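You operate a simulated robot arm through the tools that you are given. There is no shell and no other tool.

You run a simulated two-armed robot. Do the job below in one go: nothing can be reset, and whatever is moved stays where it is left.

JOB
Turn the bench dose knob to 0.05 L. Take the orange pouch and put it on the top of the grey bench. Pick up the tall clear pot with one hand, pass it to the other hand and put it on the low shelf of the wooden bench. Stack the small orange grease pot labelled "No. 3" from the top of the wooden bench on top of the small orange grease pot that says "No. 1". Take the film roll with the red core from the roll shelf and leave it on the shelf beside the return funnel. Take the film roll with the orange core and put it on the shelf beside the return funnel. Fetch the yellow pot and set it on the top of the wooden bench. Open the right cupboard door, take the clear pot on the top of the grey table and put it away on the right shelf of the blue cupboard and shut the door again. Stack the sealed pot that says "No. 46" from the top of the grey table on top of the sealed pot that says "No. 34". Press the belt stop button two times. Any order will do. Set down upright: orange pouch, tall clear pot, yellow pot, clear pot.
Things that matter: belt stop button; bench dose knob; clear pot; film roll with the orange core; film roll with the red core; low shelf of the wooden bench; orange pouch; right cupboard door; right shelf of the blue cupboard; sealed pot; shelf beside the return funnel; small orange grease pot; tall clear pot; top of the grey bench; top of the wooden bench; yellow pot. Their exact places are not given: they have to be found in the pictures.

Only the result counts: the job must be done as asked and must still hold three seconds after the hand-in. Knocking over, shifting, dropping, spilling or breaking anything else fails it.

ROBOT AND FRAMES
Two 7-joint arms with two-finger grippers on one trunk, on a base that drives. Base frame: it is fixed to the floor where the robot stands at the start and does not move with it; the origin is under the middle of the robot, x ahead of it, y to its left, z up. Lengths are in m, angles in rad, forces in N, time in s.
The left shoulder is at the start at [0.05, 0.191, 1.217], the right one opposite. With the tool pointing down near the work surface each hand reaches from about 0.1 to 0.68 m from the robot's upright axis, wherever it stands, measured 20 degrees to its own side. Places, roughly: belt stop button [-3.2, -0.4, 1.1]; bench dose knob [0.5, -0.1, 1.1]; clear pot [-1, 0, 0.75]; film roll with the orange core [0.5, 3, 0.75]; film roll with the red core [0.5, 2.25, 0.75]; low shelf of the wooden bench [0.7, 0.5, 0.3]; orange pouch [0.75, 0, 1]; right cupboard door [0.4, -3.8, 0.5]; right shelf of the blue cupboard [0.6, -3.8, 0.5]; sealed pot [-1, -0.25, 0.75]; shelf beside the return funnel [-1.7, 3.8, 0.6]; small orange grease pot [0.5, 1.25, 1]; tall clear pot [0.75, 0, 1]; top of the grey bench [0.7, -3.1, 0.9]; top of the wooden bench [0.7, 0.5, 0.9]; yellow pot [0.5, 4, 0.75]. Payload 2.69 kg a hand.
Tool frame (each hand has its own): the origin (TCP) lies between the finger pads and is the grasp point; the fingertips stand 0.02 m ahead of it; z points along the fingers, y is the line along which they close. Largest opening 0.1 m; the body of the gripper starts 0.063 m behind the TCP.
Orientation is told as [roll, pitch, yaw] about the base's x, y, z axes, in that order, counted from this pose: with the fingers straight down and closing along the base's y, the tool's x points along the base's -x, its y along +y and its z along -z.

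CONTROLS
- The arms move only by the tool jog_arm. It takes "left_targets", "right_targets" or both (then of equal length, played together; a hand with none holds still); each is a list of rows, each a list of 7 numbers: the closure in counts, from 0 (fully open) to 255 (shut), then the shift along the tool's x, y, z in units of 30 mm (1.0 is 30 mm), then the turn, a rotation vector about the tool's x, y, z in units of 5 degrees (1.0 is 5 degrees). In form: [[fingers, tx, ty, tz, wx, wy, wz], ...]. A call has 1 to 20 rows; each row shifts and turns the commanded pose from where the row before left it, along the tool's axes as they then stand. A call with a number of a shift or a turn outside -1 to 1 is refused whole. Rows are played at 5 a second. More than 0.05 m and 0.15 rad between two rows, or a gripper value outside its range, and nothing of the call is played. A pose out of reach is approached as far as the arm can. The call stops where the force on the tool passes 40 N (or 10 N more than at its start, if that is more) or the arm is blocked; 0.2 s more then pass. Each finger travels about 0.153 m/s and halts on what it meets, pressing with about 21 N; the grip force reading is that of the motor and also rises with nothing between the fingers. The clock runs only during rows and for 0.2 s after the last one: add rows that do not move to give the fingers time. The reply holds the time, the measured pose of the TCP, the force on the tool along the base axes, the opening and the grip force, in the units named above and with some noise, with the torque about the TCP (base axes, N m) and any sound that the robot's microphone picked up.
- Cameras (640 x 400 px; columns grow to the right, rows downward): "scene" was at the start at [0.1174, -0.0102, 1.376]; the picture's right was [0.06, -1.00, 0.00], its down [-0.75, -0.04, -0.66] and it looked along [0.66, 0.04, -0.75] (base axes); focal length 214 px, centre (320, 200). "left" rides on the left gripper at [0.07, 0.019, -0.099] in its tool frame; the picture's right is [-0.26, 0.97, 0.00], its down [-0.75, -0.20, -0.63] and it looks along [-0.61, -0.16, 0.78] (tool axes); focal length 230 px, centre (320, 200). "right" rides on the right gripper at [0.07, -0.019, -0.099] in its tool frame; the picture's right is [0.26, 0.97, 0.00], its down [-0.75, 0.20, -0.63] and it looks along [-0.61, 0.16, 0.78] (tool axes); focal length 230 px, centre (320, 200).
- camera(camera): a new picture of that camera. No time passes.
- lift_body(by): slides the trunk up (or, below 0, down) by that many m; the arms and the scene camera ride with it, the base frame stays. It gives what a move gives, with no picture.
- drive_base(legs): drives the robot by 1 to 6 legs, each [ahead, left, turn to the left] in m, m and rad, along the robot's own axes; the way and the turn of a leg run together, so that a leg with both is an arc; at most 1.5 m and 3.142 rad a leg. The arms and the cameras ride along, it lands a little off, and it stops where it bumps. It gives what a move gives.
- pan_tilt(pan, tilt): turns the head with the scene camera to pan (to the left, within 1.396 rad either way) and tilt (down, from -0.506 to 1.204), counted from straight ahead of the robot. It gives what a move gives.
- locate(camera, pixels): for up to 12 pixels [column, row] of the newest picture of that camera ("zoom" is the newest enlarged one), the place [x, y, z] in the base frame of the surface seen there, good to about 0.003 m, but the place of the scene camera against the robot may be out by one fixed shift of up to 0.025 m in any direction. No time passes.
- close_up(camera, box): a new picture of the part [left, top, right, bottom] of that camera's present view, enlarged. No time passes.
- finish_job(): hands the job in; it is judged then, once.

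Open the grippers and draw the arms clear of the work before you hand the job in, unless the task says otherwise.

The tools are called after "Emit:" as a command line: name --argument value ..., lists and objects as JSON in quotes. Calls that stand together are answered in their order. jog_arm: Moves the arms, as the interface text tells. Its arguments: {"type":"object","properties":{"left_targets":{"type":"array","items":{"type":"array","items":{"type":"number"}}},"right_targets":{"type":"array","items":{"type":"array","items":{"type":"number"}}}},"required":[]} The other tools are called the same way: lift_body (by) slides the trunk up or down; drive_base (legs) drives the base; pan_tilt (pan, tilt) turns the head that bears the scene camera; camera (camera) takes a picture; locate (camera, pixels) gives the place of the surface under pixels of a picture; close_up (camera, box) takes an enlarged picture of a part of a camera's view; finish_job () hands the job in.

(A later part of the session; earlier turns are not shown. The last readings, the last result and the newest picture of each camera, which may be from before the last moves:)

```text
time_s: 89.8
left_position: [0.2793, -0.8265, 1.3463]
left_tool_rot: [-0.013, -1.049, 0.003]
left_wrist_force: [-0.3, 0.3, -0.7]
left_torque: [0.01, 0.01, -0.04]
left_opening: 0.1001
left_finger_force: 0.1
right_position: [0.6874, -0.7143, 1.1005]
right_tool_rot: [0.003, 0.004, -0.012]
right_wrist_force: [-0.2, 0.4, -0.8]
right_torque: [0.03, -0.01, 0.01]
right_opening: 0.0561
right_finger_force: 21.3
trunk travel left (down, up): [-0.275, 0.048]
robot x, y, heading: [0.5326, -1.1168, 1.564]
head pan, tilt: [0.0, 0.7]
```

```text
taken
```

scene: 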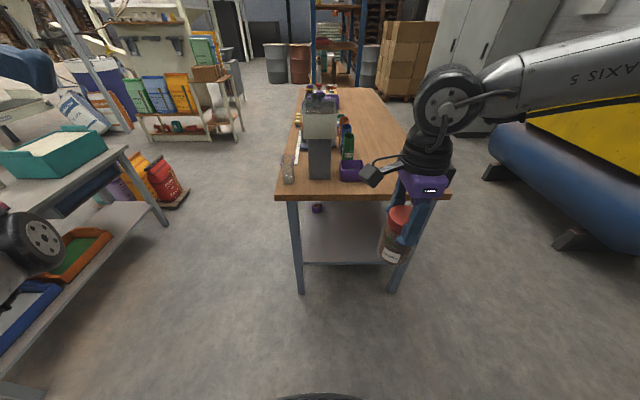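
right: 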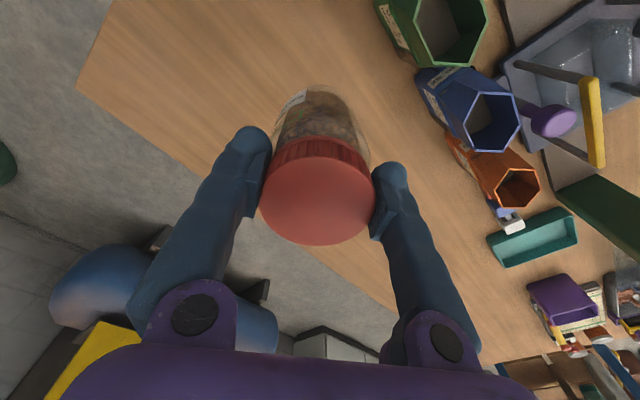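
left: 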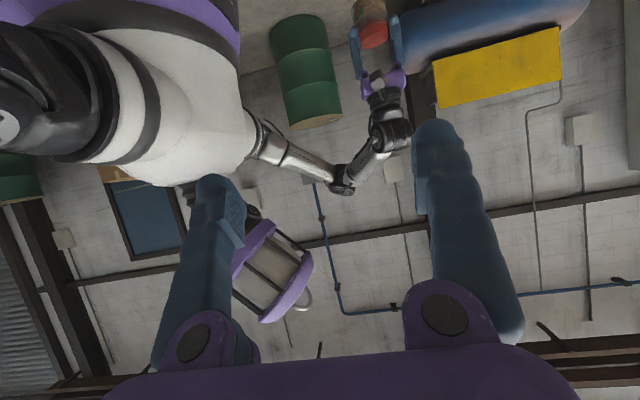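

Both turns succeeded. The jar is at (0.687, −0.714), lid TCP z 1.10; I send the left hand to a pre-grasp point 0.13 m short of the jar body along its approach line.

Emit:
jog_arm --left_targets '[[0, 0.475, 0.94, 0.9, 0, 0, 0], [0, 0.475, 0.94, 0.9, 0, 0, 0], [0, 0.475, 0.94, 0.9, 0, 0, 0], [0, 0.475, 0.94, 0.9, 0, 0, 0], [0, 0, 0, 0.98, 0, 0, 0], [0, 0, 0, 0.98, 0, 0, 0], [0, 0, 0, 0.98, 0, 0, 0], [0, 0, 0, 0.98, 0, 0, 0], [0, 0, 0, 0.98, 0, 0, 0], [0, 0, 0, 0.98, 0, 0, 0], [0, 0, 0, 0.98, 0, 0, 0], [0, 0, 0, 0.98, 0, 0, 0], [0, 0, 0, 0.98, 0, 0, 0], [0, 0, 0, 0, 0, 0, 0]]'

Emit:
camera --camera "left"

Emit:
camera --camera "scene"

```text
time_s: 92.8
left_position: [0.4606, -0.8165, 1.2339]
left_tool_rot: [-0.018, -1.047, 0.01]
left_wrist_force: [-1.1, 0.9, 0.1]
left_torque: [-0.02, 0.01, -0.03]
left_opening: 0.1001
left_finger_force: 0.1
left hand out of reach, approached as far as the arm can: row 1, 2, 3, 4, 6, 7, 8, 9, 10, 11, 12, 13
right_position: [0.6868, -0.7146, 1.1005]
right_tool_rot: [0.003, 0.005, -0.012]
right_wrist_force: [-0.3, 0.1, -1.3]
right_torque: [0.0, 0.01, 0.04]
right_opening: 0.0559
right_finger_force: 21.8
trunk travel left (down, up): [-0.275, 0.048]
robot x, y, heading: [0.5323, -1.1126, 1.562]
head pan, tilt: [0.0, 0.7]
```

```text
taken
```

left: 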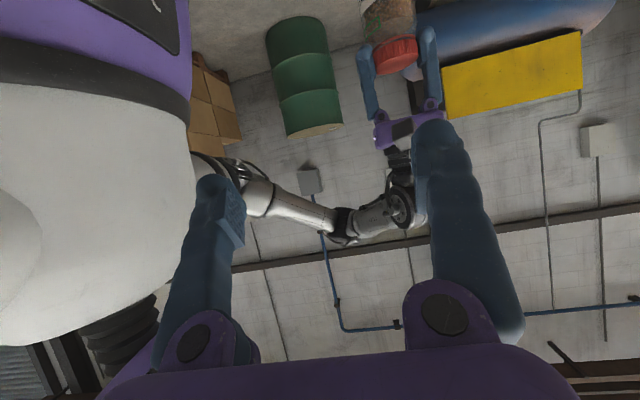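

```text
taken
```

scene: 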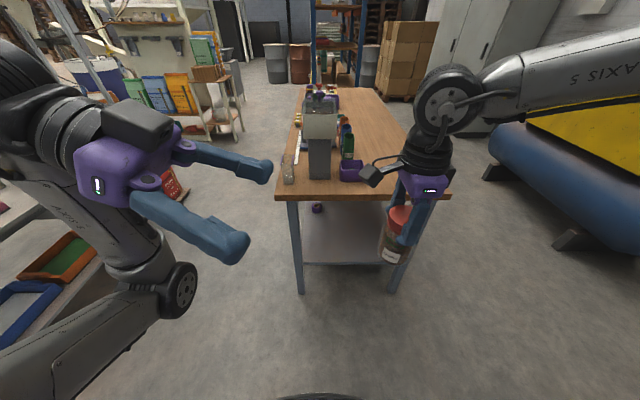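

The left hand hardly moves in that pose. I re-plan with gentler wrist angles: tilt the left hand back so it points 60° down, and tilt the right hand (with the jar) 30° toward the left so both meet in the middle.

Emit:
jog_arm --left_targets '[[0, 0, 0, 0, 0, 1, 0], [0, 0, 0, 0, 0, 1, 0], [0, 0, 0, 0, 0, 1, 0], [0, 0, 0, 0, 0, 1, 0], [0, 0, 0, 0, 0, 1, 0], [0, 0, 0, 0, 0, 1, 0], [0, 0, 0, 0, 0, 0, 0]]' --right_targets '[[255, 0, 0, 0, 0, 1, 0], [255, 0, 0, 0, 0, 1, 0], [255, 0, 0, 0, 0, 1, 0], [255, 0, 0, 0, 0, 1, 0], [255, 0, 0, 0, 0, 1, 0], [255, 0, 0, 0, 0, 1, 0], [255, 0, 0, 0, 0, 0, 0]]'

Emit:
camera --camera "scene"

```text
time_s: 94.4
left_position: [0.4579, -0.8162, 1.2347]
left_tool_rot: [-0.005, -0.523, -0.003]
left_wrist_force: [0.6, 0.0, -0.1]
left_torque: [0.04, 0.0, 0.03]
left_opening: 0.1003
left_finger_force: 0.1
right_position: [0.6867, -0.7148, 1.0995]
right_tool_rot: [0.003, 0.526, -0.009]
right_wrist_force: [-0.8, 0.0, -1.2]
right_torque: [0.03, -0.07, 0.01]
right_opening: 0.0562
right_finger_force: 20.9
trunk travel left (down, up): [-0.275, 0.048]
robot x, y, heading: [0.5318, -1.1129, 1.56]
head pan, tilt: [0.0, 0.7]
```

```text
taken
```

scene: 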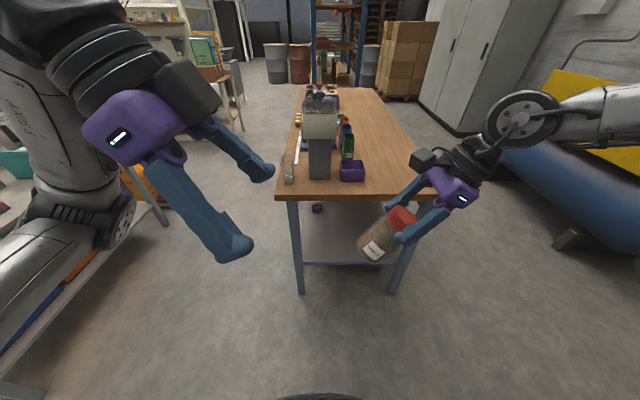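

Both tilts worked. The jar body's grasp point is now ≈(0.659, −0.715, 1.052); I move the left hand to a point 0.12 m short of it along its axis.

Emit:
jog_arm --left_targets '[[0, -0.55, 0.674, 0.926, 0, 0, 0], [0, -0.55, 0.674, 0.926, 0, 0, 0], [0, -0.55, 0.674, 0.926, 0, 0, 0], [0, -0.55, 0.674, 0.926, 0, 0, 0], [0, -0.55, 0.674, 0.926, 0, 0, 0], [0, 0, 0, 0, 0, 0, 0]]'

Emit:
camera --camera "left"

Emit:
camera --camera "scene"

```text
time_s: 95.8
left_position: [0.5345, -0.7629, 1.1885]
left_tool_rot: [-0.025, -0.516, 0.035]
left_wrist_force: [-0.7, 0.1, 0.3]
left_torque: [-0.01, 0.0, -0.04]
left_opening: 0.0997
left_finger_force: 0.1
left hand out of reach, approached as far as the arm can: row 3, 4, 5
right_position: [0.6859, -0.7148, 1.1006]
right_tool_rot: [0.006, 0.525, -0.011]
right_wrist_force: [-0.1, 0.1, -0.7]
right_torque: [0.03, -0.02, 0.01]
right_opening: 0.056
right_finger_force: 20.8
trunk travel left (down, up): [-0.275, 0.048]
robot x, y, heading: [0.531, -1.115, 1.561]
head pan, tilt: [0.0, 0.7]
```

```text
taken
```

left: 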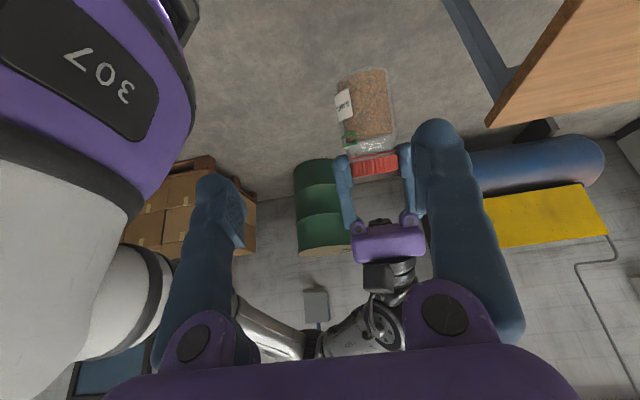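

```text
taken
```

scene: 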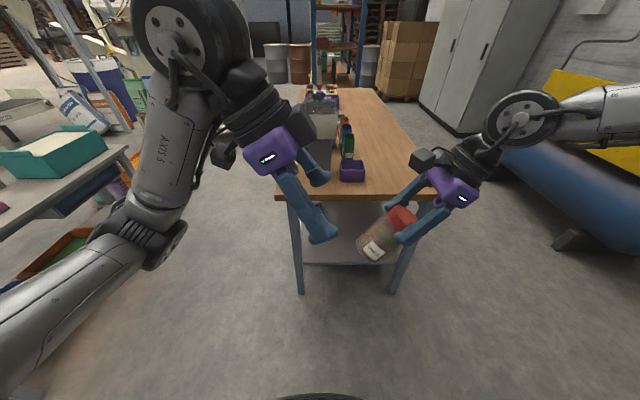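

The left hand stops at (0.535, −0.763, 1.189), so I bring the jar to it instead: the right hand moves to ≈(0.622, −0.763, 1.132), which puts the jar body on the left hand's approach line.

Emit:
jog_arm --right_targets '[[255, 0.6, -0.4, 0.04, 0, 0, 0], [255, 0.6, -0.4, 0.04, 0, 0, 0], [255, 0.6, -0.4, 0.04, 0, 0, 0], [255, 0.57, -0.4, 0.04, 0, 0, 0], [255, 0, 0, 0, 0, 0, 0]]'

Emit:
camera --camera "left"

```text
time_s: 97.0
left_position: [0.5364, -0.7621, 1.1884]
left_tool_rot: [-0.024, -0.515, 0.032]
left_wrist_force: [0.5, -0.3, 0.1]
left_torque: [-0.02, 0.0, 0.06]
left_opening: 0.0999
left_finger_force: 0.1
right_position: [0.6213, -0.7605, 1.1323]
right_tool_rot: [0.003, 0.528, -0.011]
right_wrist_force: [-0.4, 0.1, -1.3]
right_torque: [-0.01, -0.03, 0.02]
right_opening: 0.0558
right_finger_force: 21.6
trunk travel left (down, up): [-0.275, 0.048]
robot x, y, heading: [0.5356, -1.113, 1.559]
head pan, tilt: [0.0, 0.7]
```

```text
taken
```

left: 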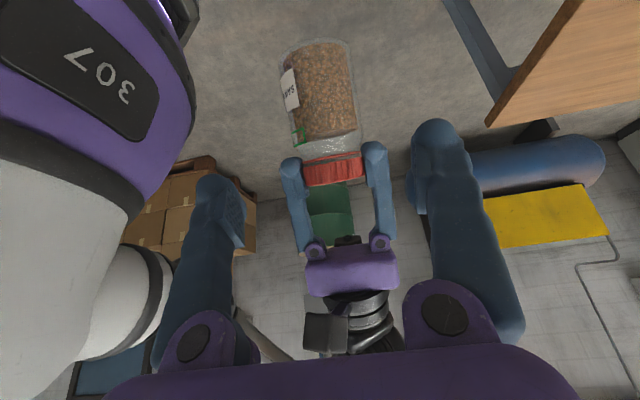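

The right hand reached the spot exactly; the jar body is centred between the left fingers in the left view. I advance the left hand along its axis, first 0.06 m.

Emit:
jog_arm --left_targets '[[0, 0, 0, 0.7, 0, 0, 0], [0, 0, 0, 0.7, 0, 0, 0], [0, 0, 0, 0.6, 0, 0, 0], [0, 0, 0, 0, 0, 0, 0]]'

Emit:
camera --camera "left"

Emit:
camera --camera "scene"

```text
time_s: 98.0
left_position: [0.5345, -0.7704, 1.1851]
left_tool_rot: [-0.008, -0.519, 0.01]
left_wrist_force: [-0.3, 0.7, 0.7]
left_torque: [0.0, -0.01, -0.02]
left_opening: 0.0999
left_finger_force: 0.0
left hand out of reach, approached as far as the arm can: row 1, 2, 3
right_position: [0.6219, -0.7604, 1.1323]
right_tool_rot: [0.005, 0.527, -0.01]
right_wrist_force: [1.1, -1.0, -1.1]
right_torque: [0.02, 0.01, 0.02]
right_opening: 0.056
right_finger_force: 21.2
trunk travel left (down, up): [-0.275, 0.048]
robot x, y, heading: [0.535, -1.1124, 1.562]
head pan, tilt: [0.0, 0.7]
```

```text
taken
```

left: 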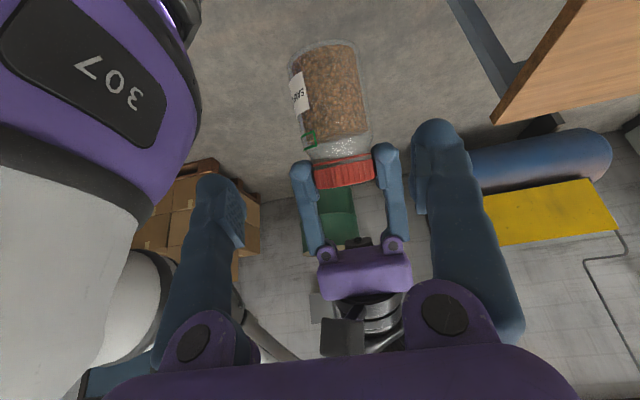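

```text
taken
```

scene: 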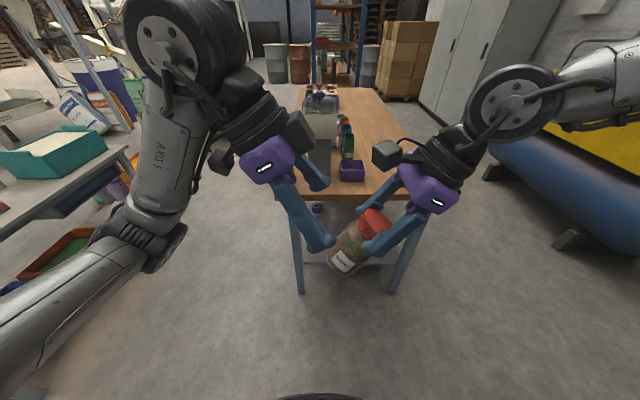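

The left arm is at its limit, so the right hand will carry the jar into the left fingers, moving up-left along the left hand's axis by 0.115 m. I do most of it first and look.

Emit:
jog_arm --right_targets '[[255, 0.56, -0.066, -0.315, 0, 0, 0], [255, 0.56, -0.066, -0.315, 0, 0, 0], [255, 0.56, -0.066, -0.315, 0, 0, 0], [255, 0.56, -0.066, -0.315, 0, 0, 0], [255, 0, 0, 0, 0, 0, 0]]'

Emit:
camera --camera "left"

Emit:
camera --camera "scene"

```text
time_s: 99.2
left_position: [0.5347, -0.7688, 1.1849]
left_tool_rot: [-0.008, -0.52, 0.009]
left_wrist_force: [0.2, 0.2, 0.5]
left_torque: [0.04, 0.0, -0.02]
left_opening: 0.0999
left_finger_force: 0.1
right_position: [0.583, -0.7691, 1.1967]
right_tool_rot: [0.003, 0.527, -0.011]
right_wrist_force: [0.5, 0.6, -0.6]
right_torque: [0.02, -0.04, -0.01]
right_opening: 0.0561
right_finger_force: 21.0
trunk travel left (down, up): [-0.275, 0.048]
robot x, y, heading: [0.5328, -1.1161, 1.558]
head pan, tilt: [0.0, 0.7]
```

```text
taken
```

left: 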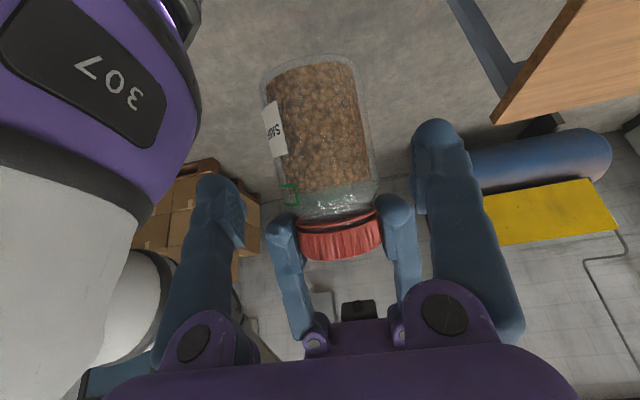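

```text
taken
```

scene: 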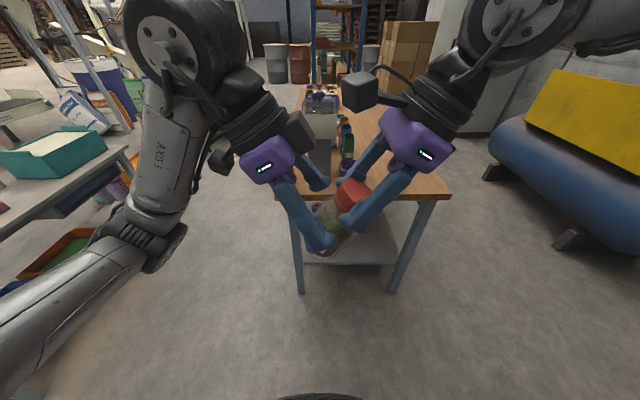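

Jar is nearly in the left fingers. To keep the right camera clear of the left hand's side box, I first slide the jar 13 mm along its own axis (gripping it a little lower), then go the remaining ~4 cm, watching forces.

Emit:
jog_arm --right_targets '[[255, 0, 0, -0.45, 0, 0, 0], [255, 0.4, 0, -0.225, 0, 0, 0], [255, 0.4, 0, -0.225, 0, 0, 0], [255, 0.2, 0, -0.11, 0, 0, 0], [255, 0, 0, 0, 0, 0, 0]]'

Emit:
camera --camera "left"

Emit:
close_up --camera "scene" --box '[200, 30, 480, 270]'

```text
time_s: 100.4
left_position: [0.5341, -0.7697, 1.1844]
left_tool_rot: [-0.008, -0.518, 0.011]
left_wrist_force: [-0.2, -0.1, 0.0]
left_torque: [0.0, 0.01, -0.05]
left_opening: 0.0999
left_finger_force: 0.1
right_position: [0.5725, -0.7695, 1.2385]
right_tool_rot: [0.006, 0.527, -0.009]
right_wrist_force: [0.2, 0.6, -0.5]
right_torque: [-0.04, -0.01, 0.0]
right_opening: 0.0559
right_finger_force: 20.9
trunk travel left (down, up): [-0.275, 0.048]
robot x, y, heading: [0.5352, -1.1173, 1.563]
head pan, tilt: [0.0, 0.7]
```

```text
taken
```

left: 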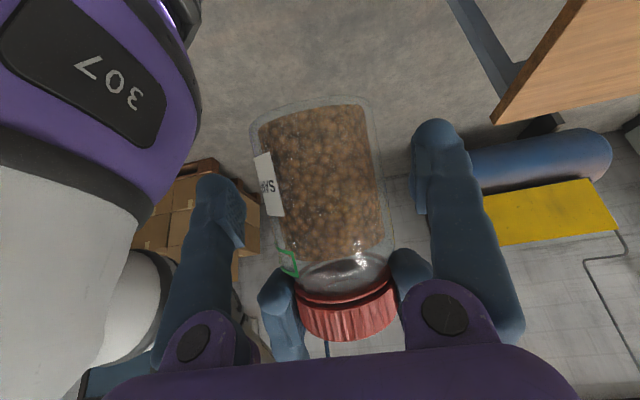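

```text
1.67 times, centred on (340, 150) of scene
```

zoom: 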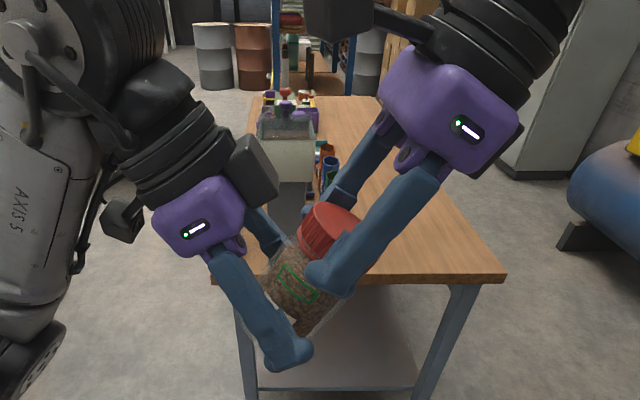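

The jar body is centred between the left fingers. I advance the last few mm and close the left hand.

Emit:
jog_arm --right_targets '[[255, 0.12, 0, -0.07, 0, 0, 0], [255, 0.1, 0, -0.06, 0, 0, 0], [255, 0, 0, 0, 0, 0, 0], [255, 0, 0, 0, 0, 0, 0], [255, 0, 0, 0, 0, 0, 0], [255, 0, 0, 0, 0, 0, 0], [255, 0, 0, 0, 0, 0, 0]]' --left_targets '[[0, 0, 0, 0, 0, 0, 0], [0, 0, 0, 0, 0, 0, 0], [60, 0, 0, 0, 0, 0, 0], [120, 0, 0, 0, 0, 0, 0], [180, 0, 0, 0, 0, 0, 0], [255, 0, 0, 0, 0, 0, 0], [255, 0, 0, 0, 0, 0, 0]]'

Emit:
camera --camera "left"

```text
time_s: 102.0
left_position: [0.5343, -0.7697, 1.1844]
left_tool_rot: [-0.008, -0.518, 0.008]
left_wrist_force: [-0.4, 4.7, -1.1]
left_torque: [0.2, 0.0, -0.13]
left_opening: 0.0668
left_finger_force: 20.9
right_position: [0.5688, -0.7702, 1.2461]
right_tool_rot: [0.005, 0.528, -0.011]
right_wrist_force: [1.2, -5.0, 1.6]
right_torque: [-0.48, -0.02, 0.28]
right_opening: 0.0558
right_finger_force: 21.3
trunk travel left (down, up): [-0.275, 0.048]
robot x, y, heading: [0.535, -1.1149, 1.568]
head pan, tilt: [0.0, 0.7]
```

```text
taken
```

left: 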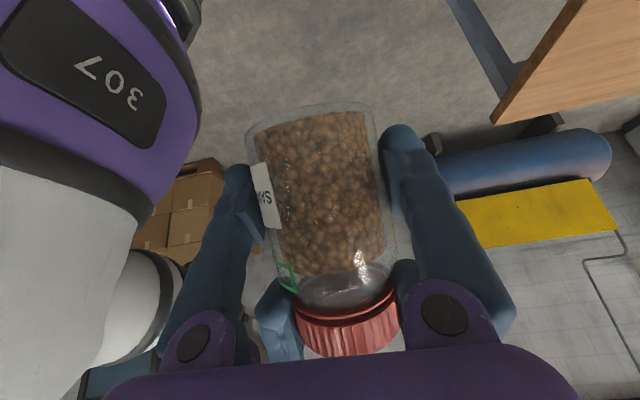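

Both hands now hold the jar (left opening 0.067, 21 N). I open the right hand moderately and withdraw it along its own axis.

Emit:
jog_arm --right_targets '[[150, 0, 0, 0, 0, 0, 0], [60, 0, 0, 0, 0, 0, 0], [51, 0, 0, 0, 0, 0, 0], [51, 0, 0, -0.5, 0, 0, 0], [51, 0, 0, -1, 0, 0, 0], [51, 0, 0, -1, 0, 0, 0], [51, 0, 0, -1, 0, 0, 0]]' --left_targets '[[255, 0, 0, 0, 0, 0, 0], [255, 0, 0, 0, 0, 0, 0], [255, 0, 0, 0, 0, 0, 0], [255, 0, 0, 0, 0, 0, 0], [255, 0, 0, 0, 0, 0, 0], [255, 0, 0, 0, 0, 0, 0], [255, 0, 0, 0, 0, 0, 0]]'

Emit:
camera --camera "left"

Emit:
camera --camera "scene"

```text
time_s: 103.6
left_position: [0.5336, -0.7698, 1.1843]
left_tool_rot: [-0.009, -0.519, 0.008]
left_wrist_force: [0.3, -0.6, 0.2]
left_torque: [0.01, 0.04, -0.01]
left_opening: 0.0667
left_finger_force: 20.7
right_position: [0.6212, -0.7706, 1.3351]
right_tool_rot: [0.007, 0.528, -0.011]
right_wrist_force: [0.0, 0.7, 0.2]
right_torque: [0.04, 0.02, 0.02]
right_opening: 0.08
right_finger_force: 0.0
trunk travel left (down, up): [-0.275, 0.048]
robot x, y, heading: [0.5333, -1.1122, 1.56]
head pan, tilt: [0.0, 0.7]
```

```text
taken
```

left: 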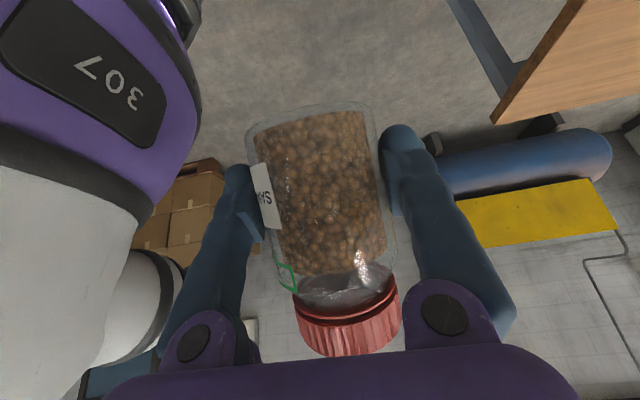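

```text
taken
```

scene: 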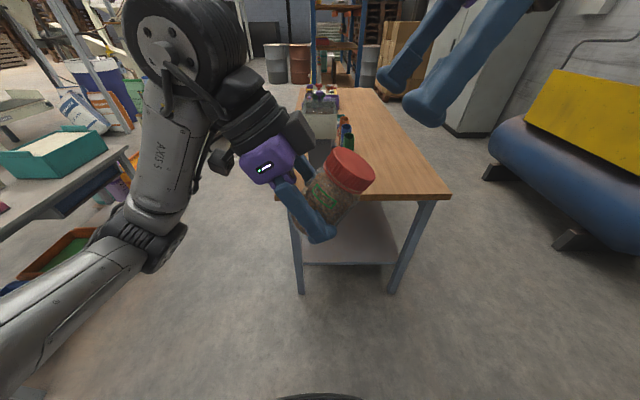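

The hand-over worked: the left hand holds the jar alone. I straighten and move the right hand away, and tilt the left hand by −30° so the jar stands upright.

Emit:
jog_arm --right_targets '[[51, 0, 0, -0.5, 0, 0, 0], [51, 0, 0, -0.5, 0, -1, 0], [51, 0, 0, 0, 0, -1, 0], [51, -0.5, 0, 0, 0, -1, 0], [51, -1, 0, 0, 0, -1, 0], [51, -1, 0, 0, 0, -1, 0], [51, -1, 0, 0, 0, -1, 0], [0, -1, 0, 0, 0, 0, 0], [0, -1, 0, 0, 0, 0, 0], [0, -1, 0, 0, 0, 0, 0]]' --left_targets '[[255, 0, 0, 0, 0, 0, 0], [255, 0, 0, 0, 0, 0, 0], [255, 0, 0, 0, 0, -1, 0], [255, 0, 0, 0, 0, -1, 0], [255, 0, 0, 0, 0, -1, 0], [255, 0, 0, 0, 0, -1, 0], [255, 0, 0, 0, 0, -1, 0], [255, 0, 0, 0, 0, -1, 0], [255, 0, 0, 0, 0, 0, 0], [255, 0, 0, 0, 0, 0, 0]]'

Emit:
camera --camera "scene"

```text
time_s: 105.8
left_position: [0.5285, -0.7748, 1.1862]
left_tool_rot: [-0.015, -0.57, 0.007]
left_wrist_force: [-0.1, 0.2, -0.9]
left_torque: [0.03, 0.02, -0.03]
left_opening: 0.0668
left_finger_force: 20.8
left hand out of reach, approached as far as the arm can: row 3, 4, 5, 6, 7, 8
right_position: [0.829, -0.7738, 1.341]
right_tool_rot: [0.003, 0.005, -0.012]
right_wrist_force: [0.4, 0.3, 0.4]
right_torque: [-0.01, 0.03, 0.01]
right_opening: 0.1
right_finger_force: 0.0
trunk travel left (down, up): [-0.275, 0.048]
robot x, y, heading: [0.5349, -1.1137, 1.563]
head pan, tilt: [0.0, 0.7]
```

```text
taken
```

scene: 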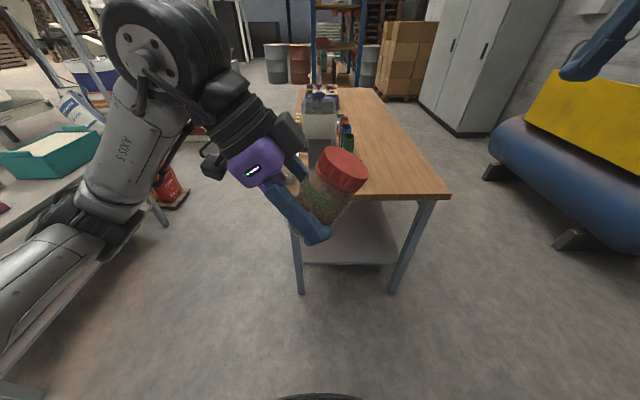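

The left hand is at its tilt limit there, so I move it 0.24 m to the left first, then yaw it +90° so it points ahead.

Emit:
jog_arm --left_targets '[[255, 0.84, 0, -0.54, 0, 0, 0], [255, 0.84, 0, -0.54, 0, 0, 0], [255, 0.84, 0, -0.54, 0, 0, 0], [255, 0.84, 0, -0.54, 0, 0, 0], [255, 0.84, 0, -0.54, 0, 0, 0], [255, 0.84, 0, -0.54, 0, 0, 0], [255, 0.84, 0, -0.54, 0, 0, 0], [255, 0, 0, 0, 0, 0, 0]]'

Emit:
jog_arm --left_targets '[[255, 0, 0, 0, -0.54, 0, -0.842], [255, 0, 0, 0, -0.54, 0, -0.842], [255, 0, 0, 0, -0.54, 0, -0.842], [255, 0, 0, 0, -0.54, 0, -0.842], [255, 0, 0, 0, -0.54, 0, -0.842], [255, 0, 0, 0, -0.54, 0, -0.842], [255, 0, 0, 0, -0.54, 0, -0.842], [255, 0, 0, 0, -0.54, 0, -0.842], [255, 0, 0, 0, -0.54, 0, -0.842], [255, 0, 0, 0, -0.54, 0, -0.842], [255, 0, 0, 0, -0.54, 0, -0.842], [255, 0, 0, 0, -0.54, 0, -0.842], [255, 0, 0, 0, -0.54, 0, -0.842], [255, 0, 0, 0, -0.54, 0, -0.842], [255, 0, 0, 0, -0.54, 0, -0.842], [255, 0, 0, 0, -0.54, 0, -0.842], [255, 0, 0, 0, -0.54, 0, -0.842], [255, 0, 0, 0, -0.54, 0, -0.842], [255, 0, 0, 0, 0, 0, 0]]'

Emit:
camera --camera "scene"

```text
time_s: 107.6
left_position: [0.5017, -0.7774, 1.1905]
left_tool_rot: [-0.017, -0.569, 0.014]
left_wrist_force: [-0.3, -0.1, -1.6]
left_torque: [0.04, 0.05, 0.0]
left_opening: 0.0664
left_finger_force: 20.7
left hand out of reach, approached as far as the arm can: row 1, 2, 3, 4, 5, 6, 7
right_position: [0.8279, -0.7734, 1.3401]
right_tool_rot: [0.004, 0.004, -0.012]
right_wrist_force: [0.1, -0.2, 0.9]
right_torque: [-0.02, -0.03, 0.0]
right_opening: 0.1
right_finger_force: 0.0
trunk travel left (down, up): [-0.275, 0.048]
robot x, y, heading: [0.5337, -1.1136, 1.562]
head pan, tilt: [0.0, 0.7]
```

```text
time_s: 111.6
left_position: [0.5009, -0.7763, 1.1877]
left_tool_rot: [0.001, -0.558, 1.575]
left_wrist_force: [0.2, 0.8, -0.9]
left_torque: [-0.01, 0.01, -0.01]
left_opening: 0.066
left_finger_force: 21.3
right_position: [0.8268, -0.7738, 1.3408]
right_tool_rot: [0.005, 0.004, -0.011]
right_wrist_force: [0.2, -0.1, 0.6]
right_torque: [0.0, -0.03, 0.01]
right_opening: 0.0999
right_finger_force: 0.0
trunk travel left (down, up): [-0.275, 0.048]
robot x, y, heading: [0.5345, -1.1149, 1.566]
head pan, tilt: [0.0, 0.7]
```

```text
taken
```

scene: 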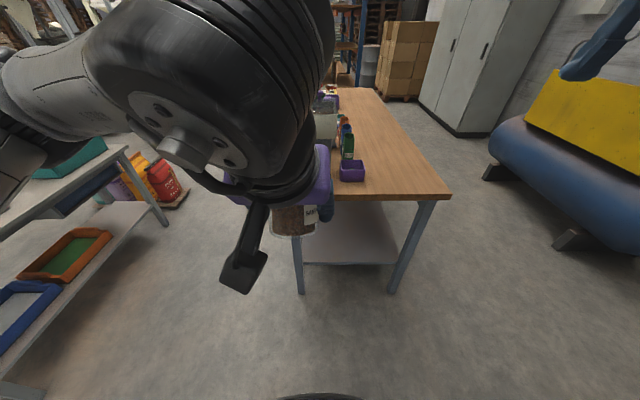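

The left hand now points ahead (yaw 1.575) with the jar. I move it 0.15 m to the left and finish the tilt so that the jar is upright.

Emit:
jog_arm --left_targets '[[255, 0, 1, 0, 0, 0, 0], [255, 0, 1, 0, 0, 0, 0], [255, 0, 1, 0, 0, 0, 0], [255, 0, 1, 0, 0, 0, 0], [255, 0, 1, 0, 0, 0, 0], [255, 0, 0, 0, 0, -0.93, 0], [255, 0, 0, 0, 0, -0.93, 0], [255, 0, 0, 0, 0, -0.93, 0], [255, 0, 0, 0, 0, -0.93, 0], [255, 0, 0, 0, 0, -0.93, 0], [255, 0, 0, 0, 0, -0.93, 0], [255, 0, 0, 0, 0, 0, 0]]'

Emit:
camera --camera "scene"

Emit:
camera --camera "left"

```text
time_s: 114.2
left_position: [0.386, -0.7139, 1.24]
left_tool_rot: [0.003, -1.046, 1.573]
left_wrist_force: [0.7, -0.4, -0.8]
left_torque: [0.0, 0.01, 0.02]
left_opening: 0.0661
left_finger_force: 20.8
left hand out of reach, approached as far as the arm can: row 6, 7, 8, 9, 10, 11
right_position: [0.8287, -0.7742, 1.342]
right_tool_rot: [0.004, 0.004, -0.011]
right_wrist_force: [-0.1, -0.6, 0.2]
right_torque: [0.0, 0.0, -0.02]
right_opening: 0.1002
right_finger_force: 0.1
trunk travel left (down, up): [-0.275, 0.048]
robot x, y, heading: [0.5326, -1.1162, 1.559]
head pan, tilt: [0.0, 0.7]
```

```text
taken
```

scene: 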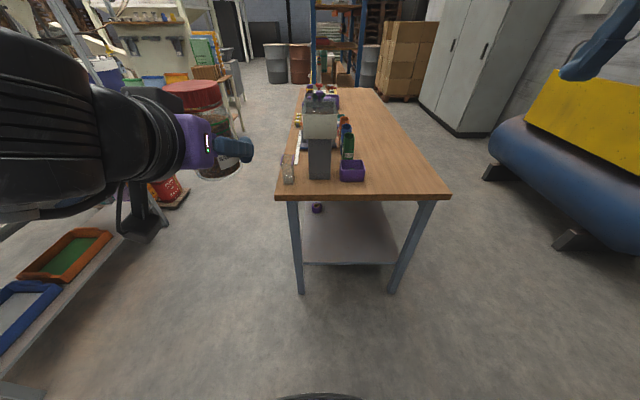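

```text
taken
```

left: 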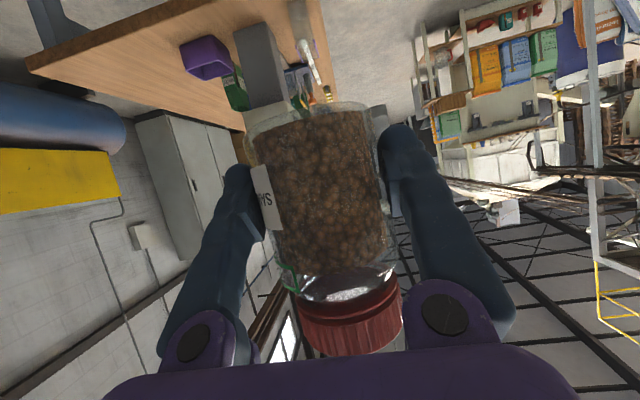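

The jar is upright in the left hand. I lower the trunk by 0.27 m and drive 0.3 m to the right, so that the left hand faces the middle of the shelf's right end.

Emit:
lift_body --by -0.27

Emit:
drive_base --legs '[[0, -0.3, 0]]'

Emit:
jog_arm --left_targets '[[255, 0.866, 0, 0.5, 0, 0, 0], [255, 0.866, 0, 0.5, 0, 0, 0], [255, 0.866, 0, 0.5, 0, 0, 0], [255, 0.866, 0, 0.5, 0, 0, 0], [255, 0.866, 0, 0.5, 0, 0, 0], [255, 0.866, 0, 0.5, 0, 0, 0], [255, 0.866, 0, 0.5, 0, 0, 0], [255, 0.866, 0, 0.5, 0, 0, 0], [255, 0.866, 0, 0.5, 0, 0, 0], [255, 0.866, 0, 0.5, 0, 0, 0], [255, 0, 0, 0, 0, 0, 0]]'

Emit:
camera --camera "scene"

```text
time_s: 117.0
left_position: [0.3863, -0.7149, 0.9701]
left_tool_rot: [0.002, -1.042, 1.573]
left_wrist_force: [0.6, 0.3, -1.0]
left_torque: [0.01, -0.01, 0.0]
left_opening: 0.066
left_finger_force: 21.0
right_position: [0.8283, -0.7735, 1.0705]
right_tool_rot: [0.004, 0.003, -0.013]
right_wrist_force: [0.0, 0.0, 0.0]
right_torque: [-0.01, 0.01, 0.02]
right_opening: 0.1
right_finger_force: 0.0
trunk travel left (down, up): [-0.005, 0.318]
robot x, y, heading: [0.5312, -1.1116, 1.561]
head pan, tilt: [0.0, 0.7]
```

```text
time_s: 120.2
left_position: [0.6856, -0.7168, 0.9707]
left_tool_rot: [0.002, -1.043, 1.574]
left_wrist_force: [-0.1, -0.7, -1.9]
left_torque: [0.0, 0.0, 0.02]
left_opening: 0.0659
left_finger_force: 21.3
right_position: [1.1295, -0.776, 1.0717]
right_tool_rot: [0.003, 0.004, -0.012]
right_wrist_force: [-0.2, -0.1, -0.2]
right_torque: [-0.01, 0.01, 0.0]
right_opening: 0.0999
right_finger_force: 0.0
trunk travel left (down, up): [-0.005, 0.318]
robot x, y, heading: [0.8349, -1.1176, 1.566]
head pan, tilt: [0.0, 0.7]
```

```text
time_s: 122.6
left_position: [0.7056, -0.6873, 0.6829]
left_tool_rot: [0.003, -1.046, 1.573]
left_wrist_force: [-1.4, 0.1, -1.1]
left_torque: [-0.04, 0.0, 0.01]
left_opening: 0.0662
left_finger_force: 21.2
left hand out of reach, approached as far as the arm can: row 1, 2, 3, 4
right_position: [1.1284, -0.7763, 1.0721]
right_tool_rot: [0.005, 0.003, -0.012]
right_wrist_force: [-0.3, 0.5, -0.1]
right_torque: [-0.03, 0.02, 0.02]
right_opening: 0.0999
right_finger_force: 0.0
trunk travel left (down, up): [-0.005, 0.318]
robot x, y, heading: [0.8345, -1.1162, 1.561]
head pan, tilt: [0.0, 0.7]
```

```text
taken
```

scene: 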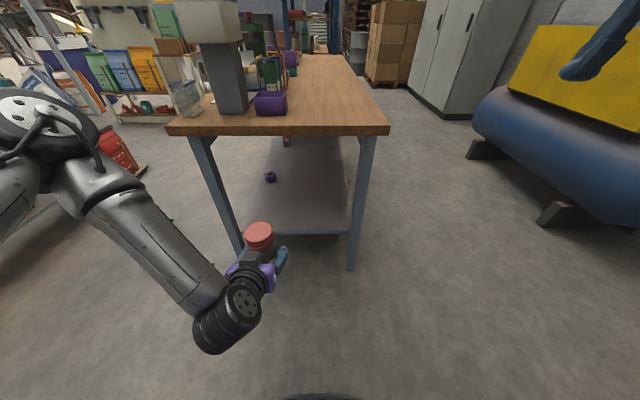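

The left arm hangs down with the jar upright at z 0.68. I locate the shelf's right-end edge, legs and surface in this picture.

Emit:
locate --camera "scene" --pixels '[[300, 228], [320, 210], [330, 190], [345, 228], [352, 262], [240, 240], [300, 200], [271, 176], [170, 130], [388, 130], [258, 232], [340, 215]]'

Emit:
jog_arm --left_targets '[[255, 0.866, 0, 0.5, 0, 0, 0], [255, 0.866, 0, 0.5, 0, 0, 0], [255, 0.866, 0, 0.5, 0, 0, 0], [255, 0.866, 0, 0.5, 0, 0, 0], [255, 0.866, 0, 0.5, 0, 0, 0], [255, 0.866, 0, 0.5, 0, 0, 0], [255, 0.866, 0, 0.5, 0, 0, 0], [255, 0.866, 0, 0.5, 0, 0, 0], [255, 0.866, 0, 0.5, 0, 0, 0], [255, 0, 0, 0, 0, 0, 0]]'

Emit:
camera --camera "scene"

Emit:
camera --camera "left"

```text
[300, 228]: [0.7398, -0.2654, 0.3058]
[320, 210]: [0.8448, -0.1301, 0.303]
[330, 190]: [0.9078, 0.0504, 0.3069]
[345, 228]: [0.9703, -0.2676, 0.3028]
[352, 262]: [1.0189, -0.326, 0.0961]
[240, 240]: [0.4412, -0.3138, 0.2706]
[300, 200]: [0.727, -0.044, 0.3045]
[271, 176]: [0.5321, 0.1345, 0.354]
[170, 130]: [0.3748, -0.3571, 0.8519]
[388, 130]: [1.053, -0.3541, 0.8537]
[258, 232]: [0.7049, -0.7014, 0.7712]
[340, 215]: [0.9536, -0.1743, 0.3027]
```

```text
time_s: 124.8
left_position: [0.8117, -0.6844, 0.4851]
left_tool_rot: [0.012, -1.039, 1.573]
left_wrist_force: [1.0, 0.2, -1.2]
left_torque: [0.04, 0.0, -0.03]
left_opening: 0.0661
left_finger_force: 21.0
left hand out of reach, approached as far as the arm can: row 2, 3, 4, 5, 6, 7, 8, 9
right_position: [1.1284, -0.7758, 1.0705]
right_tool_rot: [0.003, 0.003, -0.012]
right_wrist_force: [-0.6, -0.4, 0.8]
right_torque: [-0.05, -0.02, -0.01]
right_opening: 0.0998
right_finger_force: 0.1
trunk travel left (down, up): [-0.005, 0.318]
robot x, y, heading: [0.8335, -1.116, 1.559]
head pan, tilt: [0.0, 0.7]
```

```text
taken
```

scene: 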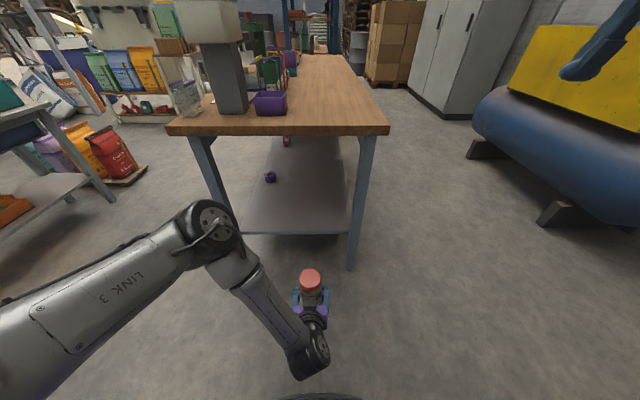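

```text
taken
```

left: 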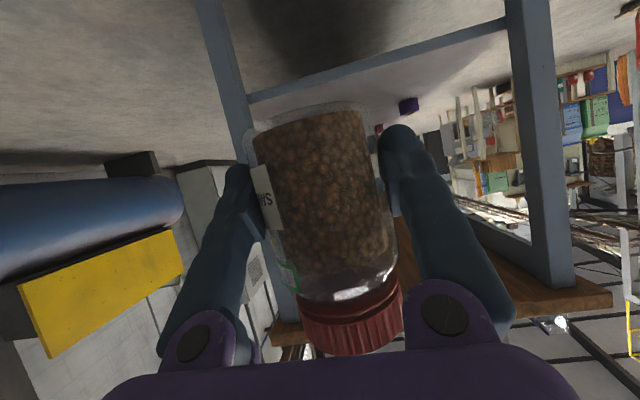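

The left hand sticks at z 0.485 and drifts right; the elbow (215,215) seems to be high and forward. I locate elbow and wrist to understand the arm's shape.

Emit:
locate --camera "scene" --pixels '[[215, 215], [195, 240], [310, 355], [320, 340], [100, 290], [20, 340], [240, 270], [290, 345], [310, 280], [270, 310]]'

```text
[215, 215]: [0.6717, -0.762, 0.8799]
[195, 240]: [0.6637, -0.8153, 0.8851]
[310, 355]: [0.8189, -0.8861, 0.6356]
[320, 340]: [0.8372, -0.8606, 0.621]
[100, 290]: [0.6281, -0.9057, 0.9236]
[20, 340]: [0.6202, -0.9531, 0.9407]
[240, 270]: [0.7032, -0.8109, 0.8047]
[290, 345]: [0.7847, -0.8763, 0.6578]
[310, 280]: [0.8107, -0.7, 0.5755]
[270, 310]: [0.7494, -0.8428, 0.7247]
```

The elbow is forward and the wrist over-bent. Holding the jar farther out should open the elbow, so I move the left hand 0.17 m ahead and 0.12 m left before going lower.

Emit:
jog_arm --left_targets '[[255, -0.5, 0.6, 0.866, 0, 0, 0], [255, -0.5, 0.6, 0.866, 0, 0, 0], [255, -0.5, 0.6, 0.866, 0, 0, 0], [255, -0.5, 0.6, 0.866, 0, 0, 0], [255, -0.5, 0.6, 0.866, 0, 0, 0], [255, -0.5, 0.6, 0.866, 0, 0, 0], [255, 0, 0, 0, 0, 0, 0]]'

Emit:
camera --camera "scene"

```text
time_s: 126.4
left_position: [0.7552, -0.4949, 0.5202]
left_tool_rot: [0.01, -1.039, 1.573]
left_wrist_force: [0.0, 0.5, -1.7]
left_torque: [-0.02, -0.01, -0.01]
left_opening: 0.0659
left_finger_force: 21.1
left hand out of reach, approached as far as the arm can: row 1, 2, 3, 4, 5, 6
right_position: [1.1283, -0.7762, 1.0709]
right_tool_rot: [0.005, 0.003, -0.012]
right_wrist_force: [-1.0, -0.6, -0.3]
right_torque: [-0.03, 0.0, 0.0]
right_opening: 0.1
right_finger_force: 0.0
trunk travel left (down, up): [-0.005, 0.318]
robot x, y, heading: [0.8339, -1.1173, 1.563]
head pan, tilt: [0.0, 0.7]
```

```text
taken
```

scene: 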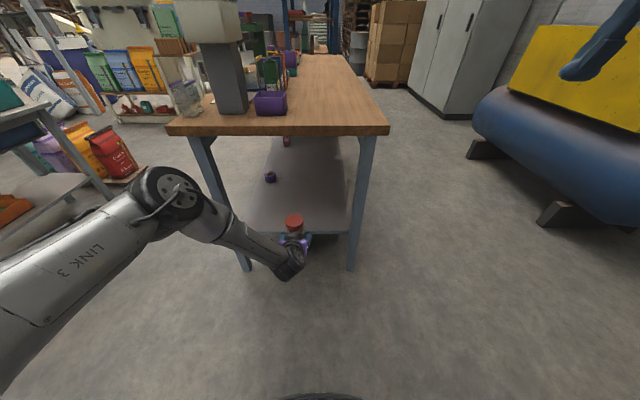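

Still flagged but it moved out to 0.62 m ahead. The forearm comes in from the left, so I yaw the hand 40° to the right (less wrist bend) and then try going down.

Emit:
jog_arm --left_targets '[[255, 0, 0, 0, 0.866, 0, 0.5], [255, 0, 0, 0, 0.866, 0, 0.5], [255, 0, 0, 0, 0.866, 0, 0.5], [255, 0, 0, 0, 0.866, 0, 0.5], [255, 0, 0, 0, 0.866, 0, 0.5], [255, 0, 0, 0, 0.866, 0, 0.5], [255, 0, 0, 0, 0.866, 0, 0.5], [255, 0, 0, 0, 0.866, 0, 0.5], [255, 0.866, 0, 0.5, 0, 0, 0], [255, 0.866, 0, 0.5, 0, 0, 0], [255, 0.866, 0, 0.5, 0, 0, 0], [255, 0.866, 0, 0.5, 0, 0, 0], [255, 0, 0, 0, 0, 0, 0]]'

Emit:
camera --camera "scene"

```text
time_s: 129.2
left_position: [0.8421, -0.4637, 0.451]
left_tool_rot: [0.033, -1.011, 1.401]
left_wrist_force: [0.8, -0.1, -1.5]
left_torque: [-0.03, -0.02, -0.01]
left_opening: 0.0662
left_finger_force: 21.0
left hand out of reach, approached as far as the arm can: row 1, 2, 3, 4, 5, 6, 7, 8, 9, 10, 11, 12
right_position: [1.1276, -0.7764, 1.0719]
right_tool_rot: [0.004, 0.002, -0.013]
right_wrist_force: [-0.2, -0.7, 1.0]
right_torque: [0.0, -0.01, 0.02]
right_opening: 0.0997
right_finger_force: 0.1
trunk travel left (down, up): [-0.005, 0.318]
robot x, y, heading: [0.838, -1.1174, 1.562]
head pan, tilt: [0.0, 0.7]
```

```text
taken
```

scene: 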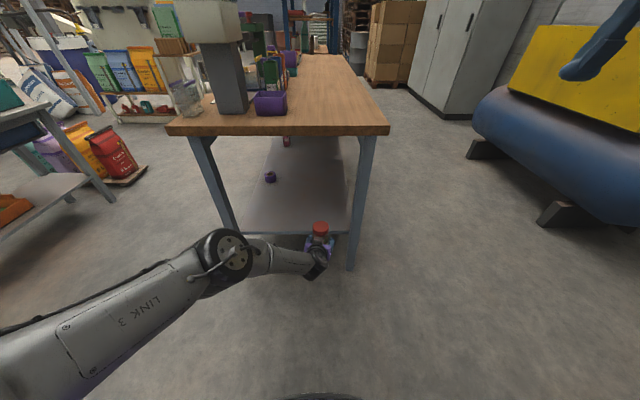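

Yaw to the right is what is blocked (only −10° went through). I try the opposite: yaw 30° to the left, then move left and down.

Emit:
jog_arm --left_targets '[[255, 0, 0, 0, -0.866, 0, -0.5], [255, 0, 0, 0, -0.866, 0, -0.5], [255, 0, 0, 0, -0.866, 0, -0.5], [255, 0, 0, 0, -0.866, 0, -0.5], [255, 0, 0, 0, -0.866, 0, -0.5], [255, 0, 0, 0, -0.866, 0, -0.5], [255, 0, 0, 0, -0.866, 0, -0.5], [255, 0, 0, 0, -0.866, 0, -0.5], [255, 0, 0, 0, 0, 0, 0]]'

Emit:
jog_arm --left_targets '[[255, 0, 0.5, 0, 0, 0, 0], [255, 0, 0.5, 0, 0, 0, 0], [255, 0, 0.5, 0, 0, 0, 0], [255, 0, 0.5, 0, 0, 0, 0], [255, 0.433, 0, 0.25, 0, 0, 0], [255, 0.433, 0, 0.25, 0, 0, 0], [255, 0, 0, 0, 0, 0, 0]]'

Emit:
camera --camera "scene"

```text
time_s: 131.2
left_position: [0.7713, -0.4695, 0.4492]
left_tool_rot: [0.048, -1.033, 1.991]
left_wrist_force: [0.3, -0.5, -0.8]
left_torque: [-0.01, 0.0, -0.02]
left_opening: 0.0661
left_finger_force: 21.0
left hand out of reach, approached as far as the arm can: row 4, 5, 6, 7, 8
right_position: [1.1287, -0.7756, 1.0713]
right_tool_rot: [0.005, 0.005, -0.012]
right_wrist_force: [0.2, 0.4, -0.4]
right_torque: [0.02, -0.01, 0.0]
right_opening: 0.1
right_finger_force: 0.1
trunk travel left (down, up): [-0.005, 0.318]
robot x, y, heading: [0.8348, -1.1141, 1.567]
head pan, tilt: [0.0, 0.7]
```

```text
time_s: 132.8
left_position: [0.7157, -0.497, 0.4222]
left_tool_rot: [0.049, -1.032, 1.988]
left_wrist_force: [0.1, -0.2, -0.2]
left_torque: [0.01, 0.0, 0.01]
left_opening: 0.066
left_finger_force: 21.0
right_position: [1.129, -0.7753, 1.0717]
right_tool_rot: [0.002, 0.003, -0.012]
right_wrist_force: [0.0, -0.1, 0.5]
right_torque: [0.0, 0.02, -0.02]
right_opening: 0.0998
right_finger_force: 0.1
trunk travel left (down, up): [-0.005, 0.318]
robot x, y, heading: [0.8349, -1.1162, 1.564]
head pan, tilt: [0.0, 0.7]
```

```text
taken
```

scene: 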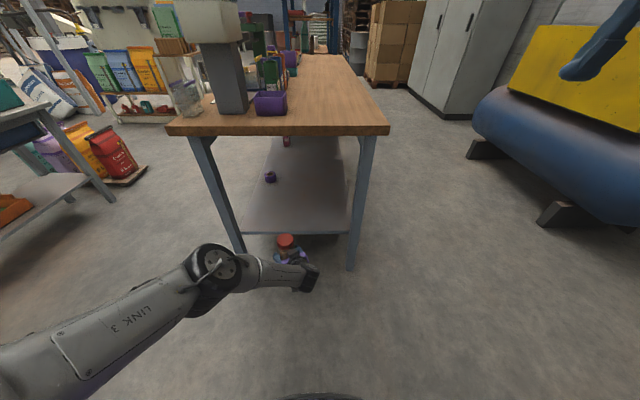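

With the hand yawed 24° left there are no more flags: the jar is at (0.716, −0.497, 0.422). I check the elbow's place against the bench-top edge before driving in.

Emit:
locate --camera "scene" --pixels '[[213, 248], [235, 255], [195, 270], [260, 265], [300, 275], [310, 285], [120, 310], [285, 240], [300, 232], [250, 234]]'

Emit:
camera --camera "left"

```text
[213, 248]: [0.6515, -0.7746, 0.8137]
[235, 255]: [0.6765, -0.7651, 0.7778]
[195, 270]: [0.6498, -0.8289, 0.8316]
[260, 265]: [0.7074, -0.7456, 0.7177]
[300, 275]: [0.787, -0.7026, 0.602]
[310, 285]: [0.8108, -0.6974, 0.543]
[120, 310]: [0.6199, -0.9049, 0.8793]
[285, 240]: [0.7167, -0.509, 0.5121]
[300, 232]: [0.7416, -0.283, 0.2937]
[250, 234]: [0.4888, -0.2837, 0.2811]
```

```text
taken
```

left: 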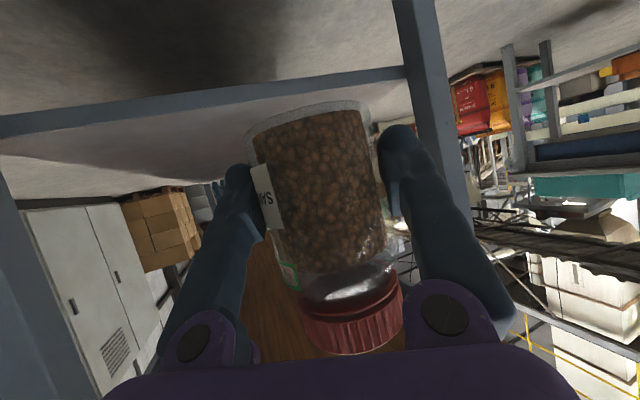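

The shelf edge is at y≈−0.28 and the elbow will stay 0.1 m short of the bench edge. I drive 0.295 m ahead, jar bottom about 9 cm above the shelf.

Emit:
drive_base --legs '[[0.295, 0, 0]]'

Emit:
camera --camera "scene"

Emit:
camera --camera "left"

```text
time_s: 134.9
left_position: [0.7168, -0.191, 0.4223]
left_tool_rot: [0.048, -1.033, 1.99]
left_wrist_force: [-0.1, 1.4, -1.3]
left_torque: [-0.02, 0.03, 0.0]
left_opening: 0.0662
left_finger_force: 21.1
right_position: [1.1292, -0.4711, 1.0712]
right_tool_rot: [0.004, 0.002, -0.011]
right_wrist_force: [0.4, -0.3, -0.8]
right_torque: [0.04, 0.0, 0.01]
right_opening: 0.0997
right_finger_force: 0.1
trunk travel left (down, up): [-0.005, 0.318]
robot x, y, heading: [0.8364, -0.8128, 1.563]
head pan, tilt: [0.0, 0.7]
```

```text
taken
```

scene: 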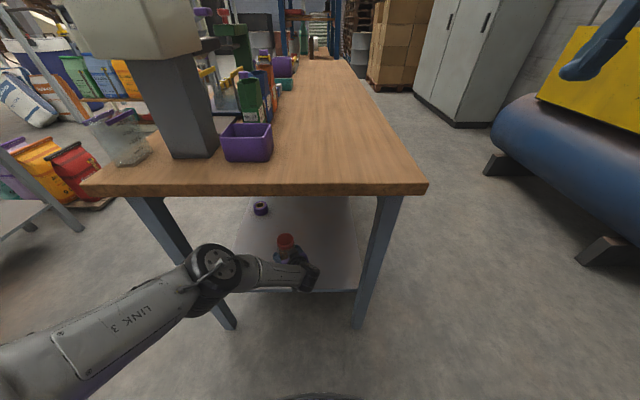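

```text
taken
```

left: 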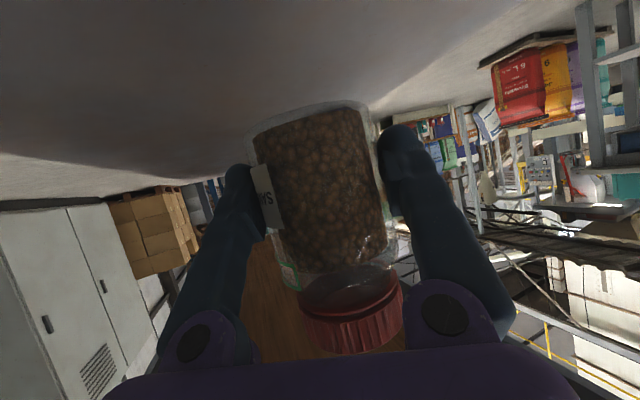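

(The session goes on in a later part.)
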